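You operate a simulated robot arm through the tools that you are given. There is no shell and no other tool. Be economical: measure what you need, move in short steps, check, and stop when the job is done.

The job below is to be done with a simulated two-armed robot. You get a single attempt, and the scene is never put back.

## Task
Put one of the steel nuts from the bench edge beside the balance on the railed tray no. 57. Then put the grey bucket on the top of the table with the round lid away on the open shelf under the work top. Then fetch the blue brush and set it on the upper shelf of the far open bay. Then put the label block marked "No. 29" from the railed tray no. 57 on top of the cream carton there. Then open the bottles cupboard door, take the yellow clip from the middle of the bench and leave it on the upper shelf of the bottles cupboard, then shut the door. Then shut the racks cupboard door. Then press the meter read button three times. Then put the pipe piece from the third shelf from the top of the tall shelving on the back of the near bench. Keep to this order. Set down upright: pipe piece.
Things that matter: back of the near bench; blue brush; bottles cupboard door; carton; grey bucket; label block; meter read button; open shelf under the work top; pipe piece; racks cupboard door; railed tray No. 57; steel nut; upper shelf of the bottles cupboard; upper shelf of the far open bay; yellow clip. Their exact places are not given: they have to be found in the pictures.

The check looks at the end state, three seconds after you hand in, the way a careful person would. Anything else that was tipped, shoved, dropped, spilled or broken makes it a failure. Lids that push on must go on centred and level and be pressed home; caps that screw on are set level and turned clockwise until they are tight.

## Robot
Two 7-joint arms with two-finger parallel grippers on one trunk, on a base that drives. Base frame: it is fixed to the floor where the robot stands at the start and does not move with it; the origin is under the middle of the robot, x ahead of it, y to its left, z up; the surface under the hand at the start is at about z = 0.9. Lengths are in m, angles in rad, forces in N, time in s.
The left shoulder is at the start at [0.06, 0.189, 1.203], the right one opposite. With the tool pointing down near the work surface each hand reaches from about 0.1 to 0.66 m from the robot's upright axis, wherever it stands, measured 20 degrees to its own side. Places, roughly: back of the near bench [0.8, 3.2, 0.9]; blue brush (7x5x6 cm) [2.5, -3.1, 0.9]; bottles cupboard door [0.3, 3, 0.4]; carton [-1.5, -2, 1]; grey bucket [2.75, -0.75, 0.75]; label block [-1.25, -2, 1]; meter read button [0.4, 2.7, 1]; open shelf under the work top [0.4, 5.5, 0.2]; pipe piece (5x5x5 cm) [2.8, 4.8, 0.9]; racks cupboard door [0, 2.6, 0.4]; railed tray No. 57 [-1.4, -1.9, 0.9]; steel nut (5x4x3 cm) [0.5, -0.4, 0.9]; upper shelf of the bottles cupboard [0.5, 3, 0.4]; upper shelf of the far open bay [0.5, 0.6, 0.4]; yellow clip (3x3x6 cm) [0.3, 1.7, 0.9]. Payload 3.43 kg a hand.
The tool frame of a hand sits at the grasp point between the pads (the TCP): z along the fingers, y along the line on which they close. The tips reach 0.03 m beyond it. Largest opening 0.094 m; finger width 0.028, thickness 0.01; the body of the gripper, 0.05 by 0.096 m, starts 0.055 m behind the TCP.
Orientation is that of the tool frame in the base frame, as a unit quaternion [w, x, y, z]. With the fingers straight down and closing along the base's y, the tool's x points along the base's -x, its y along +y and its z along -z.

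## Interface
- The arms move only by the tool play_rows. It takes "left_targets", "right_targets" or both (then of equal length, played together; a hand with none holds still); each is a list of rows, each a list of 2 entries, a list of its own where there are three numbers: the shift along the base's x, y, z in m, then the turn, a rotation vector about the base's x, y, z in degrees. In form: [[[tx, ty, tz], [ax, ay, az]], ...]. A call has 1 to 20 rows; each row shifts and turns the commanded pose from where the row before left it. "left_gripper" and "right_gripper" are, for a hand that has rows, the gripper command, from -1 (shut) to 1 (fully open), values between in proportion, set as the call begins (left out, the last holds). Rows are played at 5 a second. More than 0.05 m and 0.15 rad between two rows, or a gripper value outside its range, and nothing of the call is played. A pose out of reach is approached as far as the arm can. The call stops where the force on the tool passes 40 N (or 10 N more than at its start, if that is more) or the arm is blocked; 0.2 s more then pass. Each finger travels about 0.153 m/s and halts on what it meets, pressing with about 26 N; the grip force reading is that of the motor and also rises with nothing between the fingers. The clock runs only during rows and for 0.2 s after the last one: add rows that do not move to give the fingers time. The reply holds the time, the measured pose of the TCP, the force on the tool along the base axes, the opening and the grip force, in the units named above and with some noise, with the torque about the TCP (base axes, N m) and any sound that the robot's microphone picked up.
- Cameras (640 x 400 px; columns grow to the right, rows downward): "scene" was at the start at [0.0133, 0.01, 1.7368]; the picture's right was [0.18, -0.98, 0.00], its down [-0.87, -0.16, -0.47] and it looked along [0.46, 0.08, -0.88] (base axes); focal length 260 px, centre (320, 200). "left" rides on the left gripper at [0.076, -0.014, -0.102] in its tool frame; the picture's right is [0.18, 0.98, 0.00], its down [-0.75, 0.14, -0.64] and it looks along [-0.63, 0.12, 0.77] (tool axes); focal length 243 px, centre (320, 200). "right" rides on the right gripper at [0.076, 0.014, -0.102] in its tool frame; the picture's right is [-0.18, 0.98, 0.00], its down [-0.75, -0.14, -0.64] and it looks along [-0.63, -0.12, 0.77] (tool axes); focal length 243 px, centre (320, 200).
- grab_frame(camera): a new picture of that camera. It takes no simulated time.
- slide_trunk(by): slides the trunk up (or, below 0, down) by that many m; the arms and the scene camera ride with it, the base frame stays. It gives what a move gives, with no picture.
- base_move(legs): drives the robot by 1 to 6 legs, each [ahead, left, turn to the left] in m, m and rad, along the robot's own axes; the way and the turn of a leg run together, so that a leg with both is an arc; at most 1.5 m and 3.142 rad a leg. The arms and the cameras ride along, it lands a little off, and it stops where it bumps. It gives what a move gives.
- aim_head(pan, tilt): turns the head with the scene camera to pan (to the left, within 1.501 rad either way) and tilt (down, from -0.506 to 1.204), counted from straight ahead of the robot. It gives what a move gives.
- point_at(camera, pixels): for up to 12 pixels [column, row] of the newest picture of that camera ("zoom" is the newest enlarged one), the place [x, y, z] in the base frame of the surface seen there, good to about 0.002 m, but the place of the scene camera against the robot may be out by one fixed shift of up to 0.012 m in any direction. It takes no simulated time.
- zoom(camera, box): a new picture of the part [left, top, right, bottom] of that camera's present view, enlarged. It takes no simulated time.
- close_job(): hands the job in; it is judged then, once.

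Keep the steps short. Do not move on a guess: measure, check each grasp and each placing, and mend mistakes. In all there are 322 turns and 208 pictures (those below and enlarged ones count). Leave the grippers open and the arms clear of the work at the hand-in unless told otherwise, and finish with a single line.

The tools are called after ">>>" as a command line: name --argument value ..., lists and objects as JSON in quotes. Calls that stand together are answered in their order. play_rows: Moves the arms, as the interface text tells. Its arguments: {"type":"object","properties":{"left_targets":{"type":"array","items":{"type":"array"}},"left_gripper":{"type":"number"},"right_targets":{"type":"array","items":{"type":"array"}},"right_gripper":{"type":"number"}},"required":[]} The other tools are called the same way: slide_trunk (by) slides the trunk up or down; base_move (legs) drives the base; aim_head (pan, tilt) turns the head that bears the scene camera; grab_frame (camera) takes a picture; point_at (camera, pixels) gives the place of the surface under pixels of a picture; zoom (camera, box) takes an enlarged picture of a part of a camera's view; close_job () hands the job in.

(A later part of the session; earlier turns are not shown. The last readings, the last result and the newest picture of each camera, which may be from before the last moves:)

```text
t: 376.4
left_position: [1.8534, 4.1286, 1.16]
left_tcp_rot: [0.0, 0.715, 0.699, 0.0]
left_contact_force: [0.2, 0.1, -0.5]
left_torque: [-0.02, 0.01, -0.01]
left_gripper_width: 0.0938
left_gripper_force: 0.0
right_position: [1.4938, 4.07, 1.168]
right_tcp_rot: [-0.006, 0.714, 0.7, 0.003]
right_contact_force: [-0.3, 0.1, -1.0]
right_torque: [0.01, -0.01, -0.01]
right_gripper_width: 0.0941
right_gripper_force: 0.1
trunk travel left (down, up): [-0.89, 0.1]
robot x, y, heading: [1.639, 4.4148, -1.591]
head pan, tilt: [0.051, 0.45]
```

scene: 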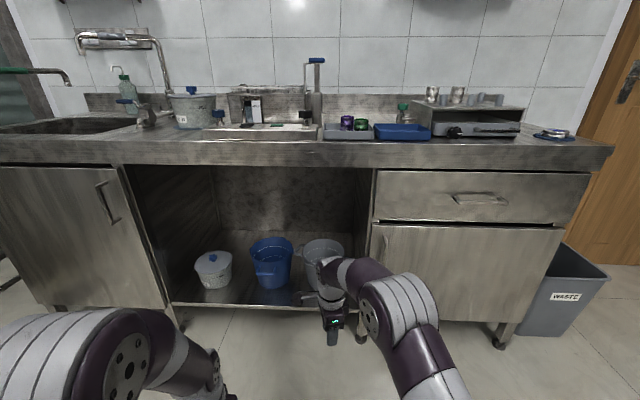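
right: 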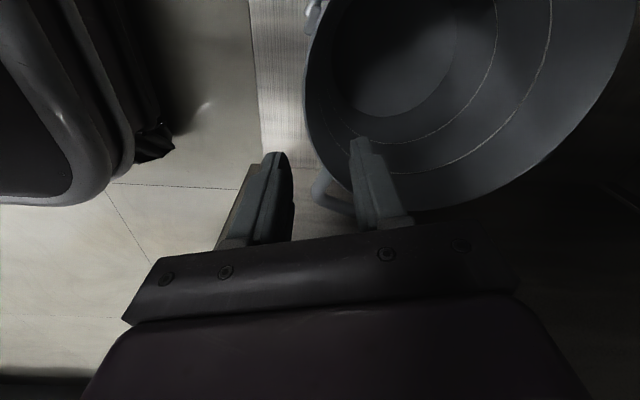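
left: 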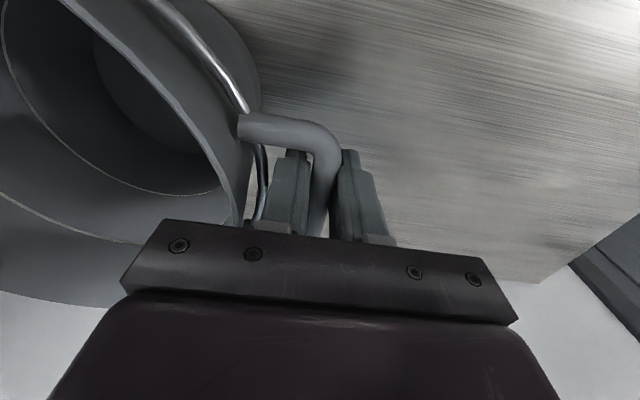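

>>> base_move --legs '[[1.4, 0, 0.02], [1.4, 0, 0], [1.4, 0, 0], [1.4, 0, 0]]'

>>> aim_head --pan 0.35 --tilt 0.45

>>> grab_frame --camera "scene"

```text
t: 403.2
left_position: [1.9978, -1.4632, 1.1615]
left_tcp_rot: [-0.001, 0.686, 0.727, 0.0]
left_contact_force: [0.3, 0.7, -0.2]
left_torque: [0.04, 0.02, 0.02]
left_gripper_width: 0.0943
left_gripper_force: 0.1
right_position: [1.6434, -1.5496, 1.1678]
right_tcp_rot: [-0.006, 0.684, 0.73, 0.001]
right_contact_force: [-0.2, 0.8, -0.3]
right_torque: [0.02, 0.01, 0.0]
right_gripper_width: 0.0938
right_gripper_force: 0.0
trunk travel left (down, up): [-0.89, 0.1]
robot x, y, heading: [1.759, -1.1952, -1.515]
head pan, tilt: [0.051, 0.45]
```

```text
t: 404.0
left_position: [1.9973, -1.4644, 1.1603]
left_tcp_rot: [-0.001, 0.686, 0.727, 0.001]
left_contact_force: [0.2, -0.2, -0.7]
left_torque: [0.01, -0.03, -0.05]
left_gripper_width: 0.0941
left_gripper_force: 0.0
right_position: [1.643, -1.5506, 1.1664]
right_tcp_rot: [-0.006, 0.684, 0.73, 0.002]
right_contact_force: [-0.1, -0.1, -0.1]
right_torque: [0.01, -0.01, 0.01]
right_gripper_width: 0.094
right_gripper_force: 0.1
trunk travel left (down, up): [-0.89, 0.1]
robot x, y, heading: [1.7614, -1.1954, -1.512]
head pan, tilt: [0.351, 0.45]
```

```text
117 pictures are left
```

scene: 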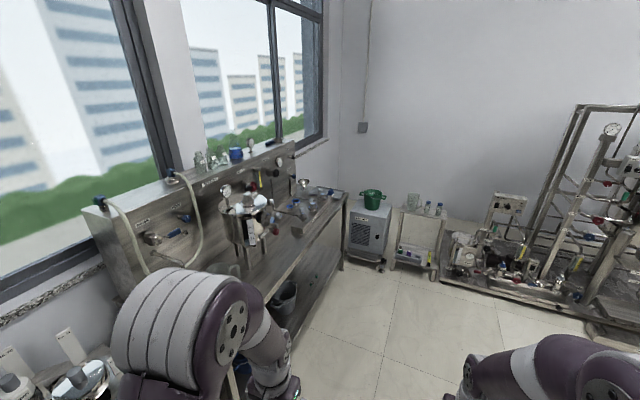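

>>> zoom --camera "scene" --box '[210, 140, 450, 290]'

>>> point_at --camera "zoom" --pixels '[[225, 170], [300, 135], [255, 140], [330, 160], [350, 170], [240, 190], [400, 140], [240, 240], [280, 350], [570, 190], [215, 100]]'

```text
2.67 times, centred on (330, 215) of scene
```

zoom: 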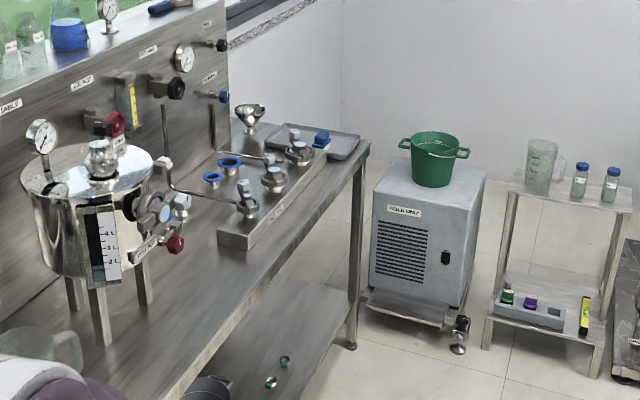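

```text
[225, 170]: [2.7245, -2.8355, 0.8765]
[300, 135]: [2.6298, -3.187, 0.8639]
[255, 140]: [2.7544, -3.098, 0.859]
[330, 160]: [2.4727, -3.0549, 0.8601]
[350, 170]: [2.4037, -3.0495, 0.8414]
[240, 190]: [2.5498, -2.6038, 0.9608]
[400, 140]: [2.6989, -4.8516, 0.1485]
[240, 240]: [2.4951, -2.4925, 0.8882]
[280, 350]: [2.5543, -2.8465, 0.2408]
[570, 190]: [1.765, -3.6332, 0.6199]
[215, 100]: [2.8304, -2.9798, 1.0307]
```

>>> point_at --camera "zoom" --pixels '[[322, 138], [322, 145], [375, 250], [450, 340], [360, 300], [435, 150], [510, 200], [368, 140]]'

>>> base_move --legs '[[1.3, 0.0, 0], [0.4, -0.1, 0], [0, 0, 1.5]]'

>>> aim_head --pan 0.0 --tilt 0.7

>>> grab_frame --camera "scene"

```text
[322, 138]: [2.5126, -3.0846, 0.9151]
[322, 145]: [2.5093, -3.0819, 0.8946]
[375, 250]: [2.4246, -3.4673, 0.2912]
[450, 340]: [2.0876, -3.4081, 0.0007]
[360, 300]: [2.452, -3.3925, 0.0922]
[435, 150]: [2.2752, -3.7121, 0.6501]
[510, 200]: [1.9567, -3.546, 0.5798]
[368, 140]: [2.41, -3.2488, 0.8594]
```

```text
t: 416.4
left_position: [2.0092, -2.7047, 1.1612]
left_tcp_rot: [-0.002, 0.028, 1.0, 0.0]
left_contact_force: [-0.6, -0.1, 0.2]
left_torque: [0.02, 0.0, 0.0]
left_gripper_width: 0.0943
left_gripper_force: 0.0
right_position: [2.0552, -3.0673, 1.1668]
right_tcp_rot: [-0.006, 0.025, 1.0, -0.003]
right_contact_force: [0.4, -0.3, -0.4]
right_torque: [-0.02, 0.01, 0.03]
right_gripper_width: 0.094
right_gripper_force: 0.0
trunk travel left (down, up): [-0.89, 0.1]
robot x, y, heading: [1.7199, -2.911, -0.055]
head pan, tilt: [0.351, 0.45]
```

```text
t: 417.2
left_position: [2.0092, -2.7036, 1.1618]
left_tcp_rot: [-0.001, 0.028, 1.0, 0.001]
left_contact_force: [0.8, 0.7, -0.1]
left_torque: [0.02, -0.03, 0.01]
left_gripper_width: 0.0939
left_gripper_force: 0.0
right_position: [2.0551, -3.0658, 1.1674]
right_tcp_rot: [-0.006, 0.026, 1.0, -0.002]
right_contact_force: [0.0, -0.4, 0.6]
right_torque: [0.0, 0.01, -0.01]
right_gripper_width: 0.094
right_gripper_force: 0.1
trunk travel left (down, up): [-0.89, 0.1]
robot x, y, heading: [1.7181, -2.9091, -0.05]
head pan, tilt: [0.0, 0.7]
```

```text
115 pictures are left
```

scene: 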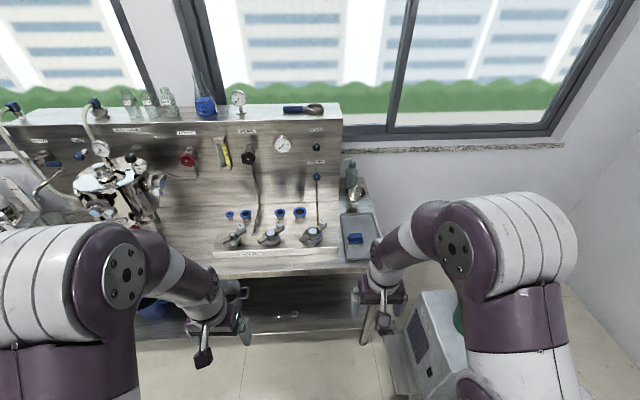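

The blue brush sits in the grey tray at (355,238). Drive 0.28 closer and look with the right hand camera.

>>> base_move --legs '[[0.28, 0.0, 0.05]]'

>>> grab_frame --camera "right"

```text
t: 419.2
left_position: [2.2777, -2.6997, 1.1624]
left_tcp_rot: [-0.001, 0.005, 1.0, 0.0]
left_contact_force: [0.6, 0.0, 0.2]
left_torque: [-0.01, -0.01, 0.0]
left_gripper_width: 0.0939
left_gripper_force: 0.0
right_position: [2.3395, -3.0612, 1.1681]
right_tcp_rot: [-0.005, 0.002, 1.0, -0.003]
right_contact_force: [0.3, -0.4, 0.1]
right_torque: [0.0, -0.04, -0.01]
right_gripper_width: 0.094
right_gripper_force: 0.0
trunk travel left (down, up): [-0.89, 0.1]
robot x, y, heading: [1.9975, -2.9178, -0.007]
head pan, tilt: [0.0, 0.7]
```

```text
114 pictures are left
```

right: 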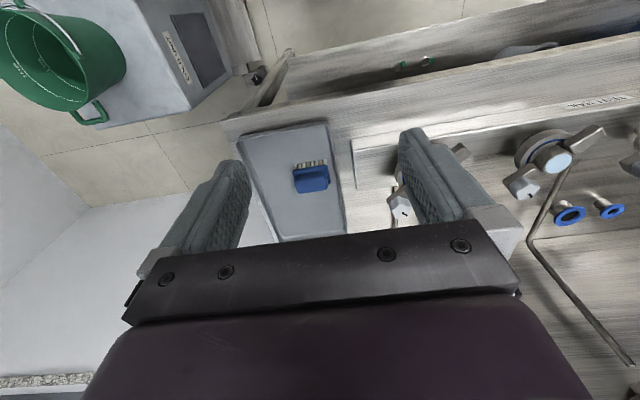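

>>> zoom --camera "right" --box '[230, 110, 370, 240]'

>>> point_at --camera "right" --pixels '[[310, 180], [296, 172], [327, 168], [298, 191], [329, 188], [303, 165], [260, 180], [335, 180], [310, 130], [300, 225], [322, 160], [345, 150]]'

```text
3.08 times, centred on (300, 175) of right
```

zoom: 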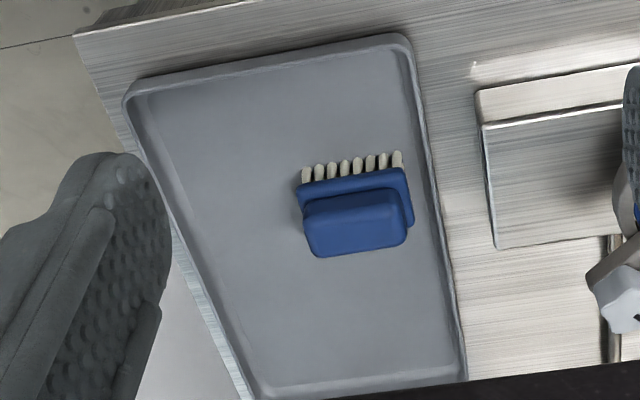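

```text
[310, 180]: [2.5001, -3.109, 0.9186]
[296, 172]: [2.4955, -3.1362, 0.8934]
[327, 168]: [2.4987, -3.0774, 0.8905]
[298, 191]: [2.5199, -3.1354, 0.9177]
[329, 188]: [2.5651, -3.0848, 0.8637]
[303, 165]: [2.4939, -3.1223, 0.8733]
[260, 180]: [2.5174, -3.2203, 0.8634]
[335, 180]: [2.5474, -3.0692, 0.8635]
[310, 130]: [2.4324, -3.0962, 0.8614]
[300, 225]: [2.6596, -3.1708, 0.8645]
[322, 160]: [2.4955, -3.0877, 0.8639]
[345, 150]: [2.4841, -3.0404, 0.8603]
```

>>> point_at --camera "zoom" --pixels '[[308, 218], [405, 215], [318, 250], [402, 238], [300, 195], [408, 175], [412, 215], [430, 180], [436, 230], [298, 200], [350, 196], [360, 250]]'

```text
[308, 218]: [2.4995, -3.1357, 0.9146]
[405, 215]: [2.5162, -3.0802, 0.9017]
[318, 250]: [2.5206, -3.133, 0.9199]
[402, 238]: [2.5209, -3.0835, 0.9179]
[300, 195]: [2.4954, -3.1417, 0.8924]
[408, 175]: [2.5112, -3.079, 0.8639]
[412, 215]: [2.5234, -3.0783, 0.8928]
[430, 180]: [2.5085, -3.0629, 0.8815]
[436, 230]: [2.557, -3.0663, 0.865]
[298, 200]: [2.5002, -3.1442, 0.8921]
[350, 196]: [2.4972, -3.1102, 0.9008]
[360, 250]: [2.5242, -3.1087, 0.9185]
```

The tray rim (z 0.88) is close to the brush on the +y side, so grip across x. Turn the right hand -90° and go above (2.514,-3.110).

>>> play_rows --right_targets '[[[0.015, -0.004, -0.01], [0, 0, -7.5]], [[0.015, -0.004, -0.01], [0, 0, -7.5]], [[0.015, -0.004, -0.01], [0, 0, -7.5]], [[0.015, -0.004, -0.01], [0, 0, -7.5]], [[0.015, -0.004, -0.01], [0, 0, -7.5]], [[0.015, -0.004, -0.01], [0, 0, -7.5]], [[0.015, -0.004, -0.01], [0, 0, -7.5]], [[0.015, -0.004, -0.01], [0, 0, -7.5]], [[0.015, -0.004, -0.02], [0, 0, -7.5]], [[0.015, -0.004, -0.02], [0, 0, -7.5]], [[0.015, -0.004, -0.02], [0, 0, -7.5]], [[0.01, -0.004, -0.02], [0, 0, -7.5]], [[0, 0, 0], [0, 0, 0]]]'

>>> grab_frame --camera "right"

```text
t: 422.0
left_position: [2.2794, -2.7003, 1.1609]
left_tcp_rot: [-0.001, 0.005, 1.0, 0.0]
left_contact_force: [0.2, 0.4, 0.9]
left_torque: [-0.01, 0.01, 0.0]
left_gripper_width: 0.0942
left_gripper_force: 0.0
right_position: [2.5148, -3.1083, 1.0087]
right_tcp_rot: [-0.005, 0.71, 0.704, 0.001]
right_contact_force: [0.0, 0.0, 0.1]
right_torque: [-0.01, 0.0, -0.01]
right_gripper_width: 0.094
right_gripper_force: 0.0
trunk travel left (down, up): [-0.89, 0.1]
robot x, y, heading: [1.9978, -2.9155, -0.004]
head pan, tilt: [0.0, 0.7]
```

```text
112 pictures are left
```

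right: 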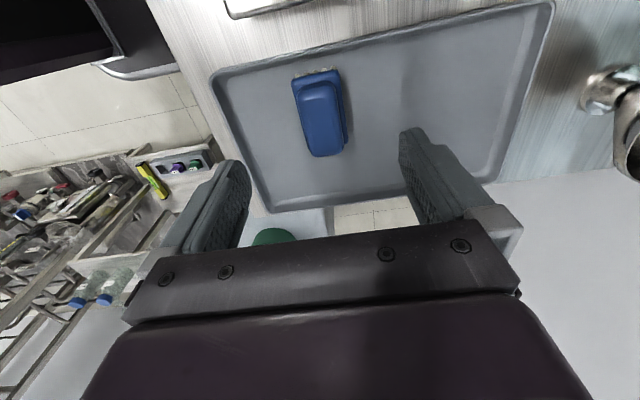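

>>> point_at --camera "right" --pixels '[[293, 85], [340, 75], [347, 130], [309, 150], [335, 150], [320, 95], [304, 85], [338, 100], [345, 110], [300, 110], [222, 85], [320, 68]]'

```text
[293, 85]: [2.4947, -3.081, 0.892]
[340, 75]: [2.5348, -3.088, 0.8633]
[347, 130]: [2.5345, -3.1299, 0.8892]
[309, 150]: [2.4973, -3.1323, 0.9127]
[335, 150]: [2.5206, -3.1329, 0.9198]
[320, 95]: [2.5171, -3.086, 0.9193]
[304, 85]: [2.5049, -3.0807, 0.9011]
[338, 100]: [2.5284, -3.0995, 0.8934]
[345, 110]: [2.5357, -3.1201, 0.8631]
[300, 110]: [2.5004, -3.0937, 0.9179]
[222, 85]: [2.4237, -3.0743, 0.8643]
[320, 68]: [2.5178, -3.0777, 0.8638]
```

Well centred. Descend to z≈0.903 and grip.

>>> play_rows --right_targets '[[[0, -0.002, -0.04], [0, 0, 0]], [[0, 0, -0.04], [0, 0, 0]], [[0, 0, -0.026], [0, 0, 0]], [[0, 0, 0], [0, 0, 0]]]'

>>> play_rows --right_targets '[[[0, 0, 0], [0, 0, 0]], [[0, 0, 0], [0, 0, 0]], [[0, 0, 0], [0, 0, 0]]]' --right_gripper -1

>>> play_rows --right_targets '[[[0, 0, 0.04], [0, 0, 0]], [[0, 0, 0.05], [0, 0, 0]], [[0, 0, 0.05], [0, 0, 0]], [[0, 0, 0], [0, 0, 0]]]'

>>> grab_frame --camera "right"

```text
t: 423.0
left_position: [2.2792, -2.7015, 1.1615]
left_tcp_rot: [-0.002, 0.005, 1.0, 0.0]
left_contact_force: [-0.2, 0.0, 0.5]
left_torque: [-0.02, 0.03, 0.01]
left_gripper_width: 0.0939
left_gripper_force: 0.1
right_position: [2.5169, -3.1105, 0.9005]
right_tcp_rot: [-0.006, 0.709, 0.705, 0.002]
right_contact_force: [-0.1, 0.7, -0.1]
right_torque: [-0.02, 0.0, -0.01]
right_gripper_width: 0.0942
right_gripper_force: 0.1
trunk travel left (down, up): [-0.89, 0.1]
robot x, y, heading: [1.9959, -2.9192, -0.007]
head pan, tilt: [0.0, 0.7]
```

```text
t: 423.8
left_position: [2.2791, -2.7003, 1.1607]
left_tcp_rot: [-0.001, 0.005, 1.0, 0.0]
left_contact_force: [-0.5, -1.4, 0.6]
left_torque: [0.03, -0.02, 0.01]
left_gripper_width: 0.094
left_gripper_force: 0.1
right_position: [2.5185, -3.111, 0.901]
right_tcp_rot: [-0.006, 0.709, 0.705, 0.003]
right_contact_force: [-0.4, -0.1, -0.3]
right_torque: [0.02, 0.02, 0.0]
right_gripper_width: 0.0413
right_gripper_force: 26.0
trunk travel left (down, up): [-0.89, 0.1]
robot x, y, heading: [1.9959, -2.9182, -0.01]
head pan, tilt: [0.0, 0.7]
```

```text
t: 424.8
left_position: [2.2796, -2.7008, 1.1613]
left_tcp_rot: [-0.002, 0.005, 1.0, 0.001]
left_contact_force: [-0.4, 0.7, -0.2]
left_torque: [-0.03, 0.01, 0.0]
left_gripper_width: 0.0941
left_gripper_force: 0.0
right_position: [2.5172, -3.1069, 1.0434]
right_tcp_rot: [-0.006, 0.709, 0.705, 0.002]
right_contact_force: [-0.1, -0.6, -1.5]
right_torque: [0.01, -0.02, -0.03]
right_gripper_width: 0.0412
right_gripper_force: 26.5
trunk travel left (down, up): [-0.89, 0.1]
robot x, y, heading: [1.9974, -2.919, -0.011]
head pan, tilt: [0.0, 0.7]
```

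```text
111 pictures are left
```

right: 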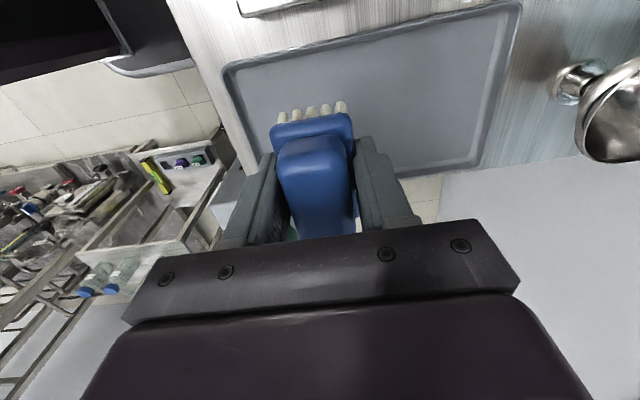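

The brush is held. Retract the hand, then travel keeping +x heading: left, back, left.

>>> play_rows --right_targets '[[[-0.03, 0, 0.03], [0, 0, 0]], [[-0.03, 0, 0.03], [0, 0, 0]], [[-0.04, 0, 0.02], [0, 0, 0]], [[-0.04, 0.02, 0.02], [0, 0, 0]], [[-0.04, 0.02, 0.0], [0, 0, 0]], [[0, 0, 0], [0, 0, 0]]]'

>>> base_move --legs '[[-0.3, 0, 0.01], [0, 0.95, 0], [-1.4, 0, 0], [-0.6, 0, 0]]'

```text
t: 426.2
left_position: [2.2805, -2.7007, 1.1603]
left_tcp_rot: [-0.002, 0.005, 1.0, 0.001]
left_contact_force: [0.8, 1.1, -0.8]
left_torque: [0.02, 0.03, -0.01]
left_gripper_width: 0.094
left_gripper_force: 0.1
right_position: [2.3345, -3.0698, 1.1412]
right_tcp_rot: [-0.007, 0.708, 0.706, 0.002]
right_contact_force: [0.9, -0.2, -1.1]
right_torque: [0.02, 0.0, -0.01]
right_gripper_width: 0.0416
right_gripper_force: 26.2
trunk travel left (down, up): [-0.89, 0.1]
robot x, y, heading: [1.9981, -2.9175, -0.004]
head pan, tilt: [0.0, 0.7]
```

```text
t: 442.4
left_position: [-0.0214, -1.737, 1.161]
left_tcp_rot: [-0.002, 0.001, 1.0, 0.0]
left_contact_force: [-0.2, 0.3, -0.2]
left_torque: [0.0, -0.01, -0.03]
left_gripper_width: 0.0941
left_gripper_force: 0.1
right_position: [0.0387, -2.1044, 1.142]
right_tcp_rot: [-0.007, 0.706, 0.708, 0.002]
right_contact_force: [-0.1, -0.4, -0.1]
right_torque: [-0.02, 0.01, -0.01]
right_gripper_width: 0.0411
right_gripper_force: 26.0
trunk travel left (down, up): [-0.89, 0.1]
robot x, y, heading: [-0.3028, -1.9559, -0.006]
head pan, tilt: [0.0, 0.7]
```

>>> base_move --legs '[[-0.05, 0, 0], [0, 1.3, 0.005], [0, 1.2, 0]]'

>>> aim_head --pan 0.0 --tilt 0.8

>>> grab_frame --camera "scene"

```text
t: 455.1
left_position: [-0.0111, 0.7503, 1.161]
left_tcp_rot: [-0.001, 0.019, 1.0, 0.0]
left_contact_force: [0.4, 0.4, 0.7]
left_torque: [0.0, 0.0, -0.03]
left_gripper_width: 0.094
left_gripper_force: 0.1
right_position: [0.0338, 0.378, 1.1405]
right_tcp_rot: [-0.006, 0.718, 0.697, 0.002]
right_contact_force: [0.9, 0.3, -1.2]
right_torque: [-0.01, -0.01, -0.03]
right_gripper_width: 0.0413
right_gripper_force: 26.0
trunk travel left (down, up): [-0.89, 0.1]
robot x, y, heading: [-0.2977, 0.5445, -0.034]
head pan, tilt: [0.0, 0.7]
```

```text
t: 455.7
left_position: [-0.0119, 0.7498, 1.1601]
left_tcp_rot: [-0.001, 0.018, 1.0, -0.001]
left_contact_force: [-0.2, 0.1, 0.1]
left_torque: [-0.02, 0.0, 0.02]
left_gripper_width: 0.0939
left_gripper_force: 0.1
right_position: [0.0336, 0.3796, 1.1405]
right_tcp_rot: [-0.005, 0.718, 0.696, 0.002]
right_contact_force: [0.0, 0.5, -1.0]
right_torque: [0.0, 0.0, 0.01]
right_gripper_width: 0.0414
right_gripper_force: 26.0
trunk travel left (down, up): [-0.89, 0.1]
robot x, y, heading: [-0.2951, 0.5362, -0.039]
head pan, tilt: [0.0, 0.799]
```

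```text
110 pictures are left
```

scene: 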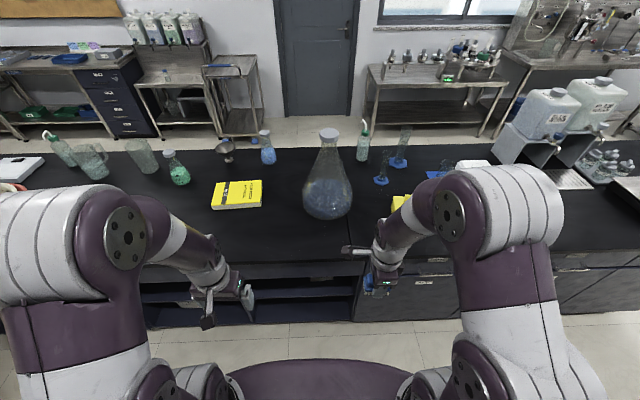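

>>> slide_trunk --by -0.4

>>> aim_head --pan 0.1 --tilt 0.7

>>> grab_frame --camera "scene"

```text
t: 459.6
left_position: [-0.0122, 0.7497, 0.7617]
left_tcp_rot: [-0.001, 0.019, 1.0, 0.0]
left_contact_force: [-0.3, -0.3, -0.4]
left_torque: [-0.01, 0.02, -0.01]
left_gripper_width: 0.094
left_gripper_force: 0.1
right_position: [0.0334, 0.379, 0.7414]
right_tcp_rot: [-0.006, 0.718, 0.696, 0.002]
right_contact_force: [0.6, -0.8, -1.3]
right_torque: [0.0, 0.01, 0.0]
right_gripper_width: 0.0413
right_gripper_force: 26.0
trunk travel left (down, up): [-0.49, 0.5]
robot x, y, heading: [-0.3014, 0.5385, -0.039]
head pan, tilt: [0.0, 0.799]
```

```text
t: 460.2
left_position: [-0.0113, 0.7506, 0.7613]
left_tcp_rot: [-0.002, 0.019, 1.0, 0.0]
left_contact_force: [0.2, 0.4, -0.1]
left_torque: [-0.02, 0.0, -0.02]
left_gripper_width: 0.0939
left_gripper_force: 0.1
right_position: [0.034, 0.3797, 0.742]
right_tcp_rot: [-0.006, 0.718, 0.696, 0.002]
right_contact_force: [1.2, -0.1, -2.0]
right_torque: [-0.02, 0.01, -0.04]
right_gripper_width: 0.0414
right_gripper_force: 26.0
trunk travel left (down, up): [-0.49, 0.5]
robot x, y, heading: [-0.3007, 0.5398, -0.041]
head pan, tilt: [0.099, 0.7]
```

```text
109 pictures are left
```

scene: 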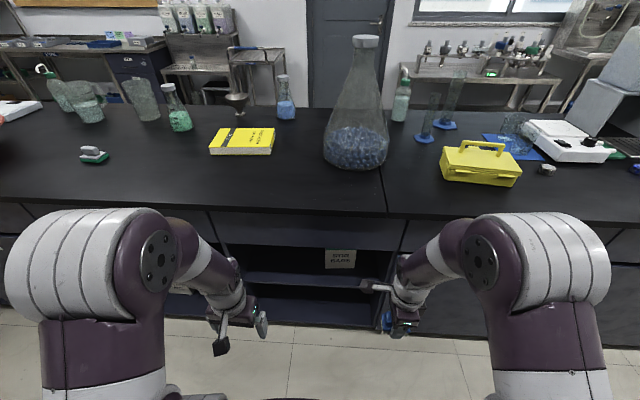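

>>> zoom --camera "scene" --box '[160, 200, 440, 350]'

>>> point_at --camera "scene" --pixels '[[300, 260], [300, 283], [300, 310], [300, 320], [340, 262], [300, 230], [370, 285], [265, 250], [390, 250], [190, 215], [300, 216], [240, 225]]'

```text
2.29 times, centred on (300, 275) of scene
```

zoom: 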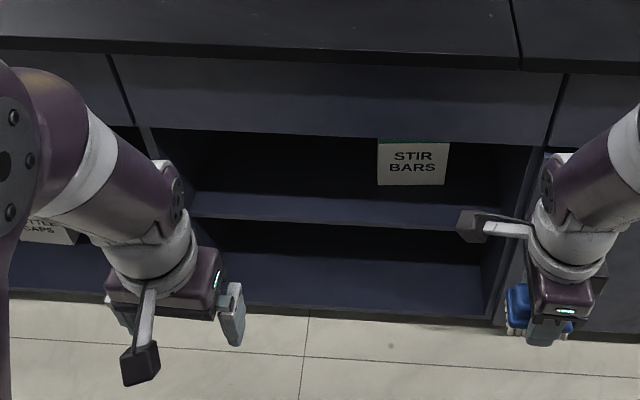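

```text
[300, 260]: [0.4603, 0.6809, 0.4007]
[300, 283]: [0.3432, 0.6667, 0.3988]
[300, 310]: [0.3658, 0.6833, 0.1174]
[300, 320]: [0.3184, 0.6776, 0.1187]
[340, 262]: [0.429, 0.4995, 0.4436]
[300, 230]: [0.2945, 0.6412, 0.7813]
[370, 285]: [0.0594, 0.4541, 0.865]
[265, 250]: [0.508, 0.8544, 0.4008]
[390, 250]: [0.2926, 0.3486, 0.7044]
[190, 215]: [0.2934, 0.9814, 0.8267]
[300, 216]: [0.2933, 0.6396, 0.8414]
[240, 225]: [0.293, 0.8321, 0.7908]
```

This is the bay (shelf z≈0.40, front x≈0.34, fascia bottom ≈0.72). A vertical hand won't fit under the fascia, so I'll set the brush on the free bench edge and re-grip it with a forward-tilted hand. First check free bench space.

>>> point_at --camera "scene" --pixels '[[290, 190], [290, 205], [360, 168], [330, 190], [450, 182], [420, 200], [240, 152], [350, 205], [400, 190], [515, 185]]'

>>> slide_trunk --by 0.4

```text
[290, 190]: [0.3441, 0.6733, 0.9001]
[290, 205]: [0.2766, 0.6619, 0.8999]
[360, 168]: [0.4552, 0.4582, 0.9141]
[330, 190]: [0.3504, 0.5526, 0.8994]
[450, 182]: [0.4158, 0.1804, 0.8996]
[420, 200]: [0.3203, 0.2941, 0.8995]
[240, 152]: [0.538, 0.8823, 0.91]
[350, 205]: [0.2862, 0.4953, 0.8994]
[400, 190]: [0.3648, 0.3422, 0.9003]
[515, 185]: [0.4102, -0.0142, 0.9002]
```

```text
t: 464.1
left_position: [-0.0124, 0.7505, 1.1625]
left_tcp_rot: [0.0, 0.018, 1.0, 0.0]
left_contact_force: [-0.1, 0.3, -0.2]
left_torque: [0.02, 0.02, 0.02]
left_gripper_width: 0.0937
left_gripper_force: 0.1
right_position: [0.0339, 0.379, 1.1417]
right_tcp_rot: [-0.005, 0.718, 0.696, 0.002]
right_contact_force: [0.1, 0.7, -1.0]
right_torque: [-0.02, 0.01, 0.01]
right_gripper_width: 0.0412
right_gripper_force: 25.8
trunk travel left (down, up): [-0.89, 0.1]
robot x, y, heading: [-0.2996, 0.5392, -0.032]
head pan, tilt: [0.099, 0.7]
```

>>> base_move --legs '[[0.14, -0.03, 0.035]]'

```text
t: 465.4
left_position: [0.1174, 0.7268, 1.1617]
left_tcp_rot: [-0.001, 0.002, 1.0, 0.0]
left_contact_force: [-0.3, -0.7, -0.8]
left_torque: [-0.03, -0.02, 0.02]
left_gripper_width: 0.0939
left_gripper_force: 0.1
right_position: [0.1763, 0.3593, 1.1414]
right_tcp_rot: [-0.005, 0.706, 0.709, 0.002]
right_contact_force: [0.0, -0.5, -0.4]
right_torque: [0.02, 0.0, -0.01]
right_gripper_width: 0.0409
right_gripper_force: 25.8
trunk travel left (down, up): [-0.89, 0.1]
robot x, y, heading: [-0.1571, 0.5085, -0.002]
head pan, tilt: [0.099, 0.7]
```

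>>> play_rows --right_targets '[[[0.04, -0.01, 0], [0, 0, 0]], [[0.04, -0.01, 0], [0, 0, 0]], [[0.04, -0.01, -0.02], [0, 0, 0]], [[0.04, -0.01, -0.02], [0, 0, 0]], [[0.024, -0.01, -0.04], [0, 0, 0]], [[0, 0, -0.045], [0, 0, 0]], [[0, 0, -0.045], [0, 0, 0]], [[0, 0, 0], [0, 0, 0]]]'

>>> grab_frame --camera "scene"

```text
t: 467.2
left_position: [0.119, 0.7283, 1.1608]
left_tcp_rot: [-0.001, 0.0, 1.0, 0.0]
left_contact_force: [-0.1, 0.4, -0.4]
left_torque: [0.02, -0.01, 0.03]
left_gripper_width: 0.0941
left_gripper_force: 0.0
right_position: [0.3625, 0.3098, 0.97]
right_tcp_rot: [-0.005, 0.705, 0.709, 0.002]
right_contact_force: [-0.8, -1.0, -1.7]
right_torque: [0.04, 0.01, 0.0]
right_gripper_width: 0.0413
right_gripper_force: 25.9
trunk travel left (down, up): [-0.89, 0.1]
robot x, y, heading: [-0.1587, 0.5084, -0.001]
head pan, tilt: [0.099, 0.7]
```

```text
107 pictures are left
```

scene: 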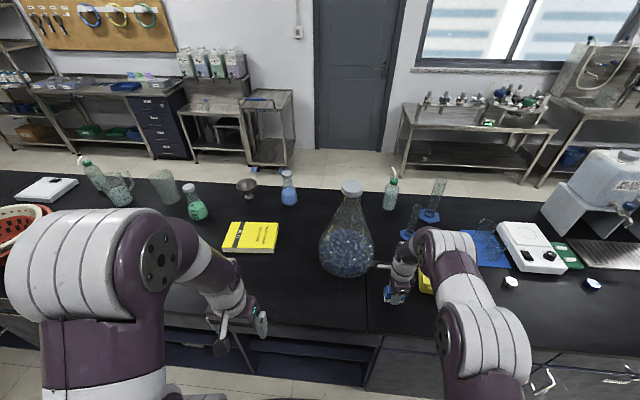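

>>> grab_frame --camera "right"

```text
106 pictures are left
```

right: 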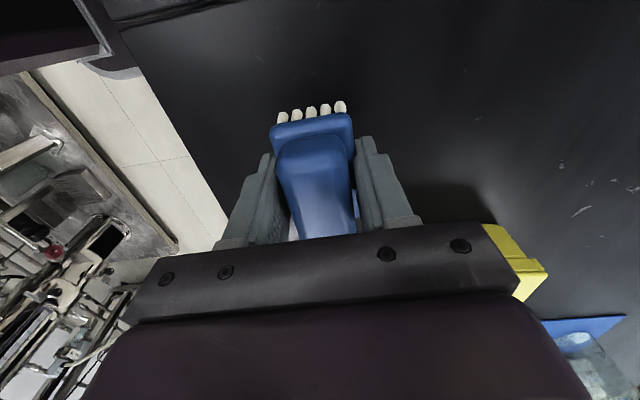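

>>> point_at --camera "right" --pixels '[[487, 226], [540, 260], [515, 295], [215, 230]]'

>>> play_rows --right_targets '[[[-0.005, 0, -0.015], [0, 0, 0]], [[0, 0, -0.013], [0, 0, 0]], [[0, 0, 0], [0, 0, 0]]]'

```text
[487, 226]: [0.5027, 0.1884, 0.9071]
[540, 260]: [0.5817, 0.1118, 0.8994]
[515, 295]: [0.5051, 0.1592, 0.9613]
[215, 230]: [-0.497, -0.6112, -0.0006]
```

```text
t: 468.0
left_position: [0.1181, 0.7276, 1.1612]
left_tcp_rot: [-0.001, 0.001, 1.0, 0.0]
left_contact_force: [0.9, 0.4, -0.3]
left_torque: [0.03, 0.0, -0.01]
left_gripper_width: 0.0944
left_gripper_force: 0.0
right_position: [0.3575, 0.3077, 0.9426]
right_tcp_rot: [-0.005, 0.707, 0.708, 0.002]
right_contact_force: [0.2, 0.3, -0.1]
right_torque: [-0.05, -0.03, 0.01]
right_gripper_width: 0.0411
right_gripper_force: 26.1
trunk travel left (down, up): [-0.89, 0.1]
robot x, y, heading: [-0.1606, 0.5087, -0.001]
head pan, tilt: [0.099, 0.7]
```

>>> play_rows --right_targets '[[[0, 0, -0.004], [0, 0, 0]], [[0, 0, -0.001], [0, 0, 0]], [[0, 0, 0], [0, 0, 0]]]'

>>> play_rows --right_targets '[[[0, 0, 0], [0, 0, 0]], [[0, 0, 0], [0, 0, 0]]]' --right_gripper 1

>>> play_rows --right_targets '[[[0, 0, 0.04], [0, 0, 0]], [[0, 0, 0.04], [0, 0, 0]], [[-0.02, 0, 0.04], [0, 0, 0]], [[-0.04, 0, 0.02], [0, 0, 0]], [[-0.04, 0, 0], [0, 0, 0]], [[-0.04, 0, 0], [0, 0, 0]], [[0, 0, 0], [0, 0, 0]]]'

>>> grab_frame --camera "scene"

```text
t: 468.8
left_position: [0.1193, 0.727, 1.1617]
left_tcp_rot: [-0.001, 0.001, 1.0, 0.0]
left_contact_force: [-0.1, 0.5, 1.2]
left_torque: [0.01, 0.02, -0.01]
left_gripper_width: 0.0941
left_gripper_force: 0.0
right_position: [0.3568, 0.308, 0.9374]
right_tcp_rot: [-0.005, 0.706, 0.708, 0.002]
right_contact_force: [-0.4, -1.0, -1.1]
right_torque: [0.01, 0.01, 0.02]
right_gripper_width: 0.0411
right_gripper_force: 26.2
trunk travel left (down, up): [-0.89, 0.1]
robot x, y, heading: [-0.1595, 0.5031, -0.003]
head pan, tilt: [0.099, 0.7]
```

```text
t: 469.4
left_position: [0.1189, 0.7272, 1.1611]
left_tcp_rot: [-0.002, 0.001, 1.0, 0.0]
left_contact_force: [-0.1, 0.4, 0.4]
left_torque: [-0.04, -0.01, 0.01]
left_gripper_width: 0.094
left_gripper_force: 0.0
right_position: [0.3563, 0.3082, 0.9383]
right_tcp_rot: [-0.005, 0.706, 0.708, 0.002]
right_contact_force: [-0.9, -0.4, -1.2]
right_torque: [-0.02, 0.01, 0.01]
right_gripper_width: 0.0937
right_gripper_force: 0.0
trunk travel left (down, up): [-0.89, 0.1]
robot x, y, heading: [-0.1608, 0.5064, 0.0]
head pan, tilt: [0.099, 0.7]
```

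```text
t: 471.0
left_position: [0.1196, 0.7274, 1.162]
left_tcp_rot: [-0.001, 0.001, 1.0, 0.0]
left_contact_force: [0.3, -0.2, -0.6]
left_torque: [0.0, -0.02, 0.03]
left_gripper_width: 0.094
left_gripper_force: 0.1
right_position: [0.2147, 0.3072, 1.0781]
right_tcp_rot: [-0.005, 0.706, 0.708, 0.002]
right_contact_force: [0.5, 0.3, -0.3]
right_torque: [-0.01, 0.01, -0.03]
right_gripper_width: 0.0937
right_gripper_force: 0.1
trunk travel left (down, up): [-0.89, 0.1]
robot x, y, heading: [-0.1646, 0.5056, -0.002]
head pan, tilt: [0.099, 0.7]
```

```text
105 pictures are left
```

scene: 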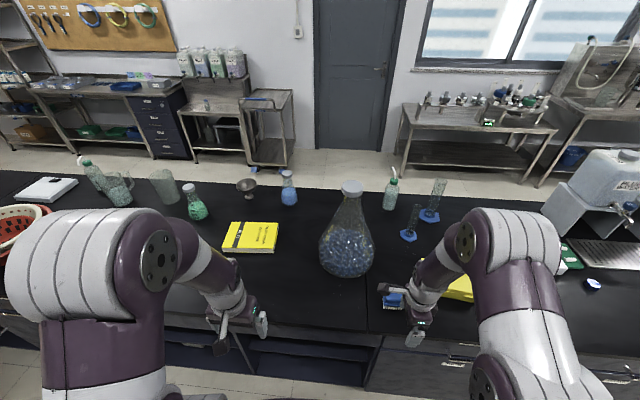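

The brush stands at about (0.356,0.308). Turn the hand back by +90° and tilt it 52° forward, staying retracted.

>>> play_rows --right_targets '[[[-0.005, 0, 0], [0, 0, 7.5]], [[-0.005, 0, 0], [0, 0, 7.5]], [[-0.005, 0, 0], [0, 0, 7.5]], [[-0.005, 0, 0], [0, 0, 7.5]], [[0, 0, 0], [0, 0, 7.5]], [[0, 0, 0], [0, 0, 7.5]], [[0, 0, 0], [0, 0, 7.5]], [[0, 0, 0], [0, 0, 7.5]], [[0, 0, 0], [0, 0, 7.5]], [[0, 0, 0], [0, 0, 7.5]], [[0, 0, 0], [0, 0, 7.5]], [[0, 0, 0], [0, 0, 7.5]], [[0, 0, 0], [0, 0, 0]]]'

>>> play_rows --right_targets '[[[0, 0, 0], [0, -7.5, 0]], [[0, 0, 0], [0, -7.5, 0]], [[0, 0, 0], [0, -7.5, 0]], [[0, 0, 0], [0, -7.5, 0]], [[0, 0, 0], [0, -7.5, 0]], [[0, 0, 0], [0, -7.5, 0]], [[0, 0, 0], [0, -7.5, 0]], [[0, 0, 0], [0, 0, 0]]]'

>>> grab_frame --camera "right"

```text
t: 473.8
left_position: [0.1193, 0.7265, 1.1605]
left_tcp_rot: [-0.002, 0.001, 1.0, 0.001]
left_contact_force: [0.5, -0.1, -0.5]
left_torque: [-0.01, -0.02, 0.03]
left_gripper_width: 0.0941
left_gripper_force: 0.0
right_position: [0.196, 0.3079, 1.0769]
right_tcp_rot: [-0.006, -0.004, 1.0, -0.002]
right_contact_force: [-0.2, 0.4, 0.3]
right_torque: [0.03, 0.0, 0.0]
right_gripper_width: 0.0941
right_gripper_force: 0.1
trunk travel left (down, up): [-0.89, 0.1]
robot x, y, heading: [-0.1604, 0.5072, -0.001]
head pan, tilt: [0.099, 0.7]
```

```text
t: 475.6
left_position: [0.1185, 0.7274, 1.161]
left_tcp_rot: [-0.002, 0.001, 1.0, 0.0]
left_contact_force: [0.8, -0.6, 0.0]
left_torque: [-0.01, 0.0, 0.0]
left_gripper_width: 0.094
left_gripper_force: 0.0
right_position: [0.1976, 0.3075, 1.0795]
right_tcp_rot: [0.438, 0.001, 0.899, -0.004]
right_contact_force: [-0.1, -0.6, 0.6]
right_torque: [0.01, -0.03, 0.01]
right_gripper_width: 0.0941
right_gripper_force: 0.1
trunk travel left (down, up): [-0.89, 0.1]
robot x, y, heading: [-0.1622, 0.5056, -0.003]
head pan, tilt: [0.099, 0.7]
```

```text
104 pictures are left
```

right: 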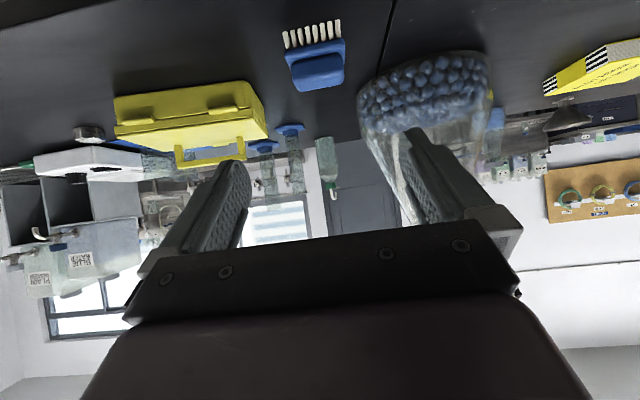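

>>> point_at --camera "right" --pixels '[[287, 55], [343, 45], [292, 62], [340, 55], [297, 85], [342, 78], [316, 70], [290, 30], [336, 22], [365, 90], [455, 55], [235, 85]]'

>>> zoom --camera "right" --box '[250, 5, 400, 105]'

```text
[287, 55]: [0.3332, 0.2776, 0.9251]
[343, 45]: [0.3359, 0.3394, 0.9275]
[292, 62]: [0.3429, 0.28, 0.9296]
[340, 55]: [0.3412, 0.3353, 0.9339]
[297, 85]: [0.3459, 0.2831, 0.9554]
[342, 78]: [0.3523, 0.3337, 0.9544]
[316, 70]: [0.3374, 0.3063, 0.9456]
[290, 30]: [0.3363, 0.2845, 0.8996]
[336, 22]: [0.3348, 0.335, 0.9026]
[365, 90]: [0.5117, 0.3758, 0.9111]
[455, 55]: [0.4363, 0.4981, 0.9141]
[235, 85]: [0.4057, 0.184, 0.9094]
```

```text
4.00 times, centred on (325, 55) of right
```

zoom: 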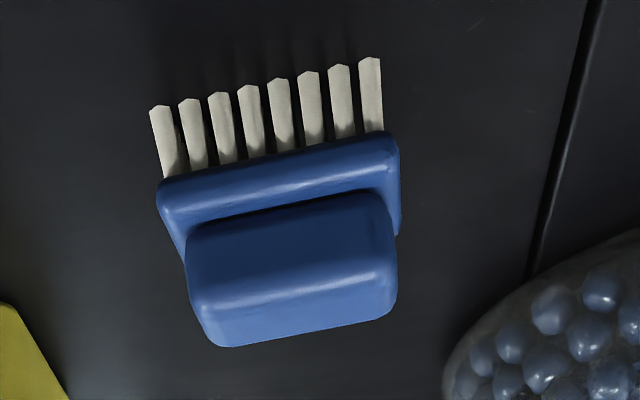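

Brush plate y 0.276–0.341. Approach along the tilted axis: pre-point (0.273,0.308,0.998), then in to (0.352,0.308,0.937).

>>> play_rows --right_targets '[[[0.025, 0, -0.027], [0, 0, 0]], [[0.025, 0, -0.027], [0, 0, 0]], [[0.025, 0, -0.027], [0, 0, 0]], [[0.026, 0, -0.02], [0, 0, 0]], [[0.026, 0, -0.02], [0, 0, 0]], [[0.027, 0, -0.021], [0, 0, 0]], [[0, 0, 0], [0, 0, 0]]]'

>>> grab_frame --camera "right"

```text
t: 477.2
left_position: [0.1198, 0.7265, 1.1613]
left_tcp_rot: [-0.001, 0.001, 1.0, -0.001]
left_contact_force: [-0.6, -0.2, -0.1]
left_torque: [-0.03, 0.0, -0.03]
left_gripper_width: 0.0937
left_gripper_force: 0.1
right_position: [0.3505, 0.3099, 0.9373]
right_tcp_rot: [0.437, 0.0, 0.899, -0.003]
right_contact_force: [-0.1, -0.1, 0.3]
right_torque: [0.0, 0.01, 0.01]
right_gripper_width: 0.0938
right_gripper_force: 0.0
trunk travel left (down, up): [-0.89, 0.1]
robot x, y, heading: [-0.1586, 0.509, -0.002]
head pan, tilt: [0.099, 0.7]
```

```text
102 pictures are left
```

right: 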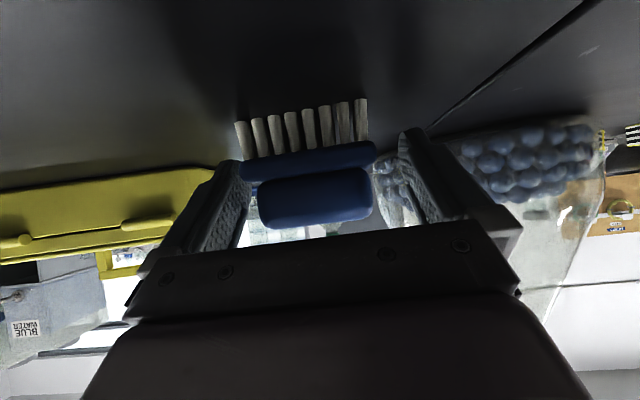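

Good; the brush lies between the fingers. Grip and lift back along a clear path.

>>> play_rows --right_targets '[[[0, 0, 0], [0, 0, 0]], [[0, 0, 0], [0, 0, 0]], [[0, 0, 0], [0, 0, 0]]]' --right_gripper -1

>>> play_rows --right_targets '[[[0, 0, 0.03], [0, 0, 0]], [[0, 0, 0.04], [0, 0, 0]], [[0, 0, 0.04], [0, 0, 0]], [[0, 0, 0], [0, 0, 0]]]'

>>> grab_frame --camera "right"

```text
t: 478.0
left_position: [0.1187, 0.7256, 1.1602]
left_tcp_rot: [0.0, 0.001, 1.0, 0.001]
left_contact_force: [-1.5, 0.0, -0.6]
left_torque: [0.02, -0.03, 0.03]
left_gripper_width: 0.0941
left_gripper_force: 0.0
right_position: [0.3509, 0.3101, 0.9379]
right_tcp_rot: [0.437, 0.0, 0.899, -0.003]
right_contact_force: [1.0, 1.6, 2.5]
right_torque: [0.01, -0.04, -0.02]
right_gripper_width: 0.0717
right_gripper_force: 25.7
trunk travel left (down, up): [-0.89, 0.1]
robot x, y, heading: [-0.1616, 0.5093, 0.002]
head pan, tilt: [0.099, 0.7]
```

```text
t: 479.0
left_position: [0.1189, 0.7268, 1.1616]
left_tcp_rot: [-0.002, 0.001, 1.0, 0.0]
left_contact_force: [0.6, -0.1, 0.6]
left_torque: [0.01, 0.01, -0.01]
left_gripper_width: 0.0938
left_gripper_force: 0.0
right_position: [0.351, 0.3085, 1.0473]
right_tcp_rot: [0.436, -0.001, 0.9, -0.003]
right_contact_force: [1.0, 0.2, -0.9]
right_torque: [-0.04, 0.01, -0.02]
right_gripper_width: 0.0715
right_gripper_force: 25.8
trunk travel left (down, up): [-0.89, 0.1]
robot x, y, heading: [-0.1635, 0.5065, -0.002]
head pan, tilt: [0.099, 0.7]
```

```text
101 pictures are left
```

right: 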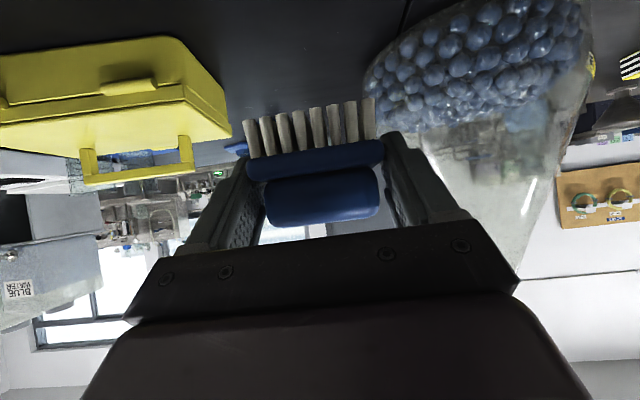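

Held level. Back off, lower the trunk and sidestep to y≈0.70 where the shelf is free.

>>> base_move --legs '[[-0.3, 0, 0], [0, 0.36, 0]]'

>>> slide_trunk --by -0.4

>>> slide_trunk --by -0.17

>>> aim_head --pan 0.0 --tilt 0.6

>>> grab_frame --camera "scene"

>>> grab_frame --camera "right"

```text
t: 482.9
left_position: [-0.1811, 1.0807, 1.1602]
left_tcp_rot: [-0.002, 0.001, 1.0, 0.001]
left_contact_force: [0.5, -0.3, -0.3]
left_torque: [0.01, -0.02, 0.03]
left_gripper_width: 0.0941
left_gripper_force: 0.1
right_position: [0.0525, 0.662, 1.0456]
right_tcp_rot: [0.437, 0.0, 0.9, -0.003]
right_contact_force: [0.2, 0.1, -1.7]
right_torque: [-0.04, 0.0, 0.03]
right_gripper_width: 0.0716
right_gripper_force: 26.1
trunk travel left (down, up): [-0.89, 0.1]
robot x, y, heading: [-0.4616, 0.8581, -0.001]
head pan, tilt: [0.099, 0.7]
```

```text
t: 486.8
left_position: [-0.1815, 1.0811, 0.762]
left_tcp_rot: [-0.002, 0.001, 1.0, -0.001]
left_contact_force: [-0.9, 0.7, 0.5]
left_torque: [0.0, 0.03, 0.02]
left_gripper_width: 0.094
left_gripper_force: 0.1
right_position: [0.052, 0.6633, 0.646]
right_tcp_rot: [0.437, 0.0, 0.899, -0.003]
right_contact_force: [-0.1, -0.6, -0.8]
right_torque: [0.0, -0.02, -0.01]
right_gripper_width: 0.0715
right_gripper_force: 26.4
trunk travel left (down, up): [-0.49, 0.5]
robot x, y, heading: [-0.459, 0.8621, -0.005]
head pan, tilt: [0.099, 0.7]
```

```text
t: 488.7
left_position: [-0.1798, 1.0822, 0.5911]
left_tcp_rot: [-0.003, 0.001, 1.0, 0.0]
left_contact_force: [0.8, 0.8, 0.3]
left_torque: [0.0, 0.01, 0.0]
left_gripper_width: 0.094
left_gripper_force: 0.0
right_position: [0.0525, 0.6633, 0.4752]
right_tcp_rot: [0.437, -0.001, 0.9, -0.003]
right_contact_force: [-0.2, 0.4, -1.0]
right_torque: [0.03, 0.05, 0.01]
right_gripper_width: 0.0713
right_gripper_force: 25.9
trunk travel left (down, up): [-0.32, 0.67]
robot x, y, heading: [-0.4607, 0.8617, -0.008]
head pan, tilt: [0.099, 0.7]
```

```text
t: 489.4
left_position: [-0.1797, 1.082, 0.5915]
left_tcp_rot: [-0.002, 0.0, 1.0, 0.0]
left_contact_force: [1.1, 0.5, -0.5]
left_torque: [-0.01, -0.02, -0.01]
left_gripper_width: 0.0939
left_gripper_force: 0.0
right_position: [0.0526, 0.6628, 0.4775]
right_tcp_rot: [0.436, -0.001, 0.9, -0.002]
right_contact_force: [-0.2, -0.1, -0.9]
right_torque: [0.04, 0.03, -0.01]
right_gripper_width: 0.0714
right_gripper_force: 25.8
trunk travel left (down, up): [-0.32, 0.67]
robot x, y, heading: [-0.461, 0.8588, 0.001]
head pan, tilt: [0.0, 0.6]
```

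```text
100 pictures are left
```

scene: 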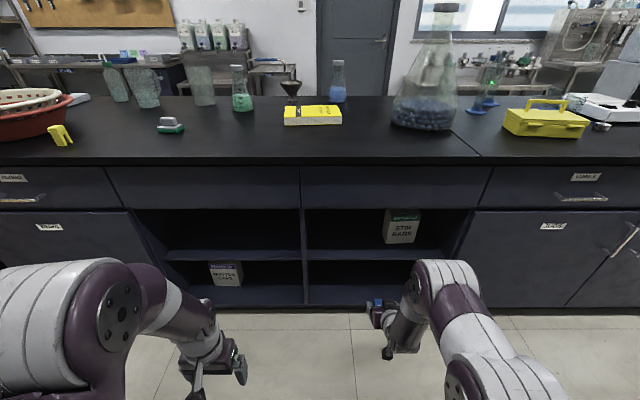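

```text
99 pictures are left
```

right: 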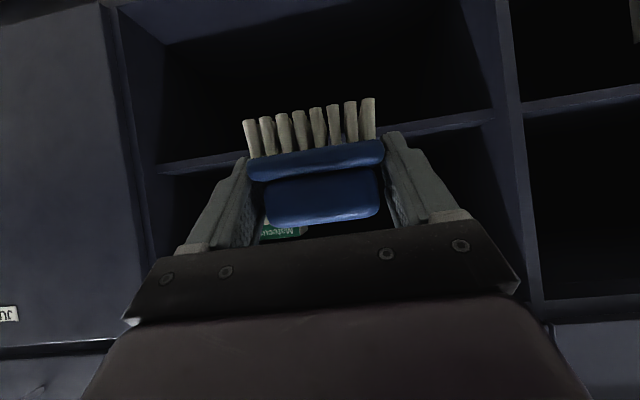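

>>> point_at --camera "scene" --pixels '[[303, 225], [303, 260], [385, 240], [420, 240], [445, 250], [345, 252], [345, 258], [345, 210], [345, 215], [350, 245], [390, 258]]'

```text
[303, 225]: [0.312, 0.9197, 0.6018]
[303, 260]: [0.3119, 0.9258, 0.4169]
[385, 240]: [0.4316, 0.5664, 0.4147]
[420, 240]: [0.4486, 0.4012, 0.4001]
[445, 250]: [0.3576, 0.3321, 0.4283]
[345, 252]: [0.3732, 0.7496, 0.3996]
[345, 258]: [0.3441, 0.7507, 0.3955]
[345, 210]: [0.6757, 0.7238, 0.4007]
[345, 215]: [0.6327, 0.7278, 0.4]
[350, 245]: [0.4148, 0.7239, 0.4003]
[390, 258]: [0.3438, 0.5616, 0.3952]
```

Bay y 0.33–0.91, box ends at y 0.567. Place at (0.42, 0.72). Shift left 0.06 and forward 0.3.

>>> base_move --legs '[[0, 0.06, 0], [0.3, 0, 0]]'

>>> grab_frame --camera "scene"

```text
t: 492.0
left_position: [0.1254, 1.1386, 0.5914]
left_tcp_rot: [-0.001, 0.003, 1.0, -0.001]
left_contact_force: [0.1, 0.7, 0.4]
left_torque: [0.01, -0.01, 0.03]
left_gripper_width: 0.0941
left_gripper_force: 0.1
right_position: [0.356, 0.7193, 0.4757]
right_tcp_rot: [0.437, 0.001, 0.9, -0.004]
right_contact_force: [-0.1, 0.0, -0.8]
right_torque: [-0.01, 0.01, -0.01]
right_gripper_width: 0.0714
right_gripper_force: 26.1
trunk travel left (down, up): [-0.32, 0.67]
robot x, y, heading: [-0.1574, 0.9212, -0.003]
head pan, tilt: [0.0, 0.6]
```

```text
98 pictures are left
```

scene: 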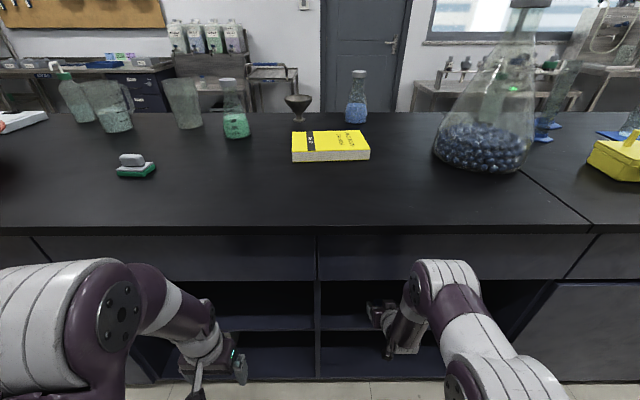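

>>> play_rows --right_targets '[[[0.03, 0, 0], [0, 0, 0]], [[0.034, 0, 0], [0, 0, 0]], [[0, 0, -0.02], [0, 0, 0]], [[0, 0, -0.014], [0, 0, 0]], [[0, 0, 0], [0, 0, 0]]]'

>>> grab_frame --camera "right"

```text
t: 493.2
left_position: [0.1243, 1.1381, 0.5913]
left_tcp_rot: [-0.002, 0.002, 1.0, 0.0]
left_contact_force: [0.0, -0.5, -0.2]
left_torque: [0.02, -0.05, -0.04]
left_gripper_width: 0.0937
left_gripper_force: 0.0
right_position: [0.4202, 0.7199, 0.4427]
right_tcp_rot: [0.437, 0.001, 0.899, -0.003]
right_contact_force: [0.0, -0.3, -0.7]
right_torque: [0.04, -0.02, -0.04]
right_gripper_width: 0.0714
right_gripper_force: 26.1
trunk travel left (down, up): [-0.32, 0.67]
robot x, y, heading: [-0.1547, 0.9225, -0.006]
head pan, tilt: [0.0, 0.6]
```

```text
97 pictures are left
```

right: 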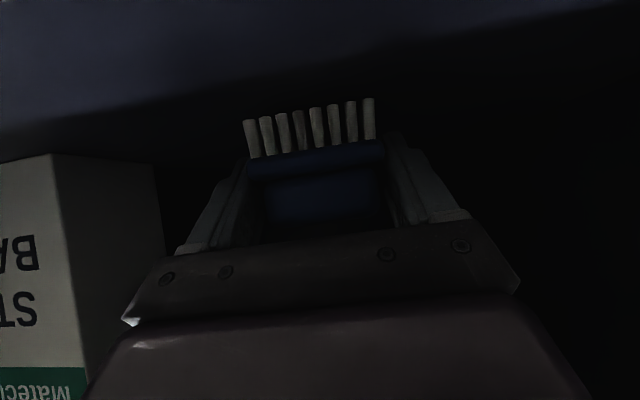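

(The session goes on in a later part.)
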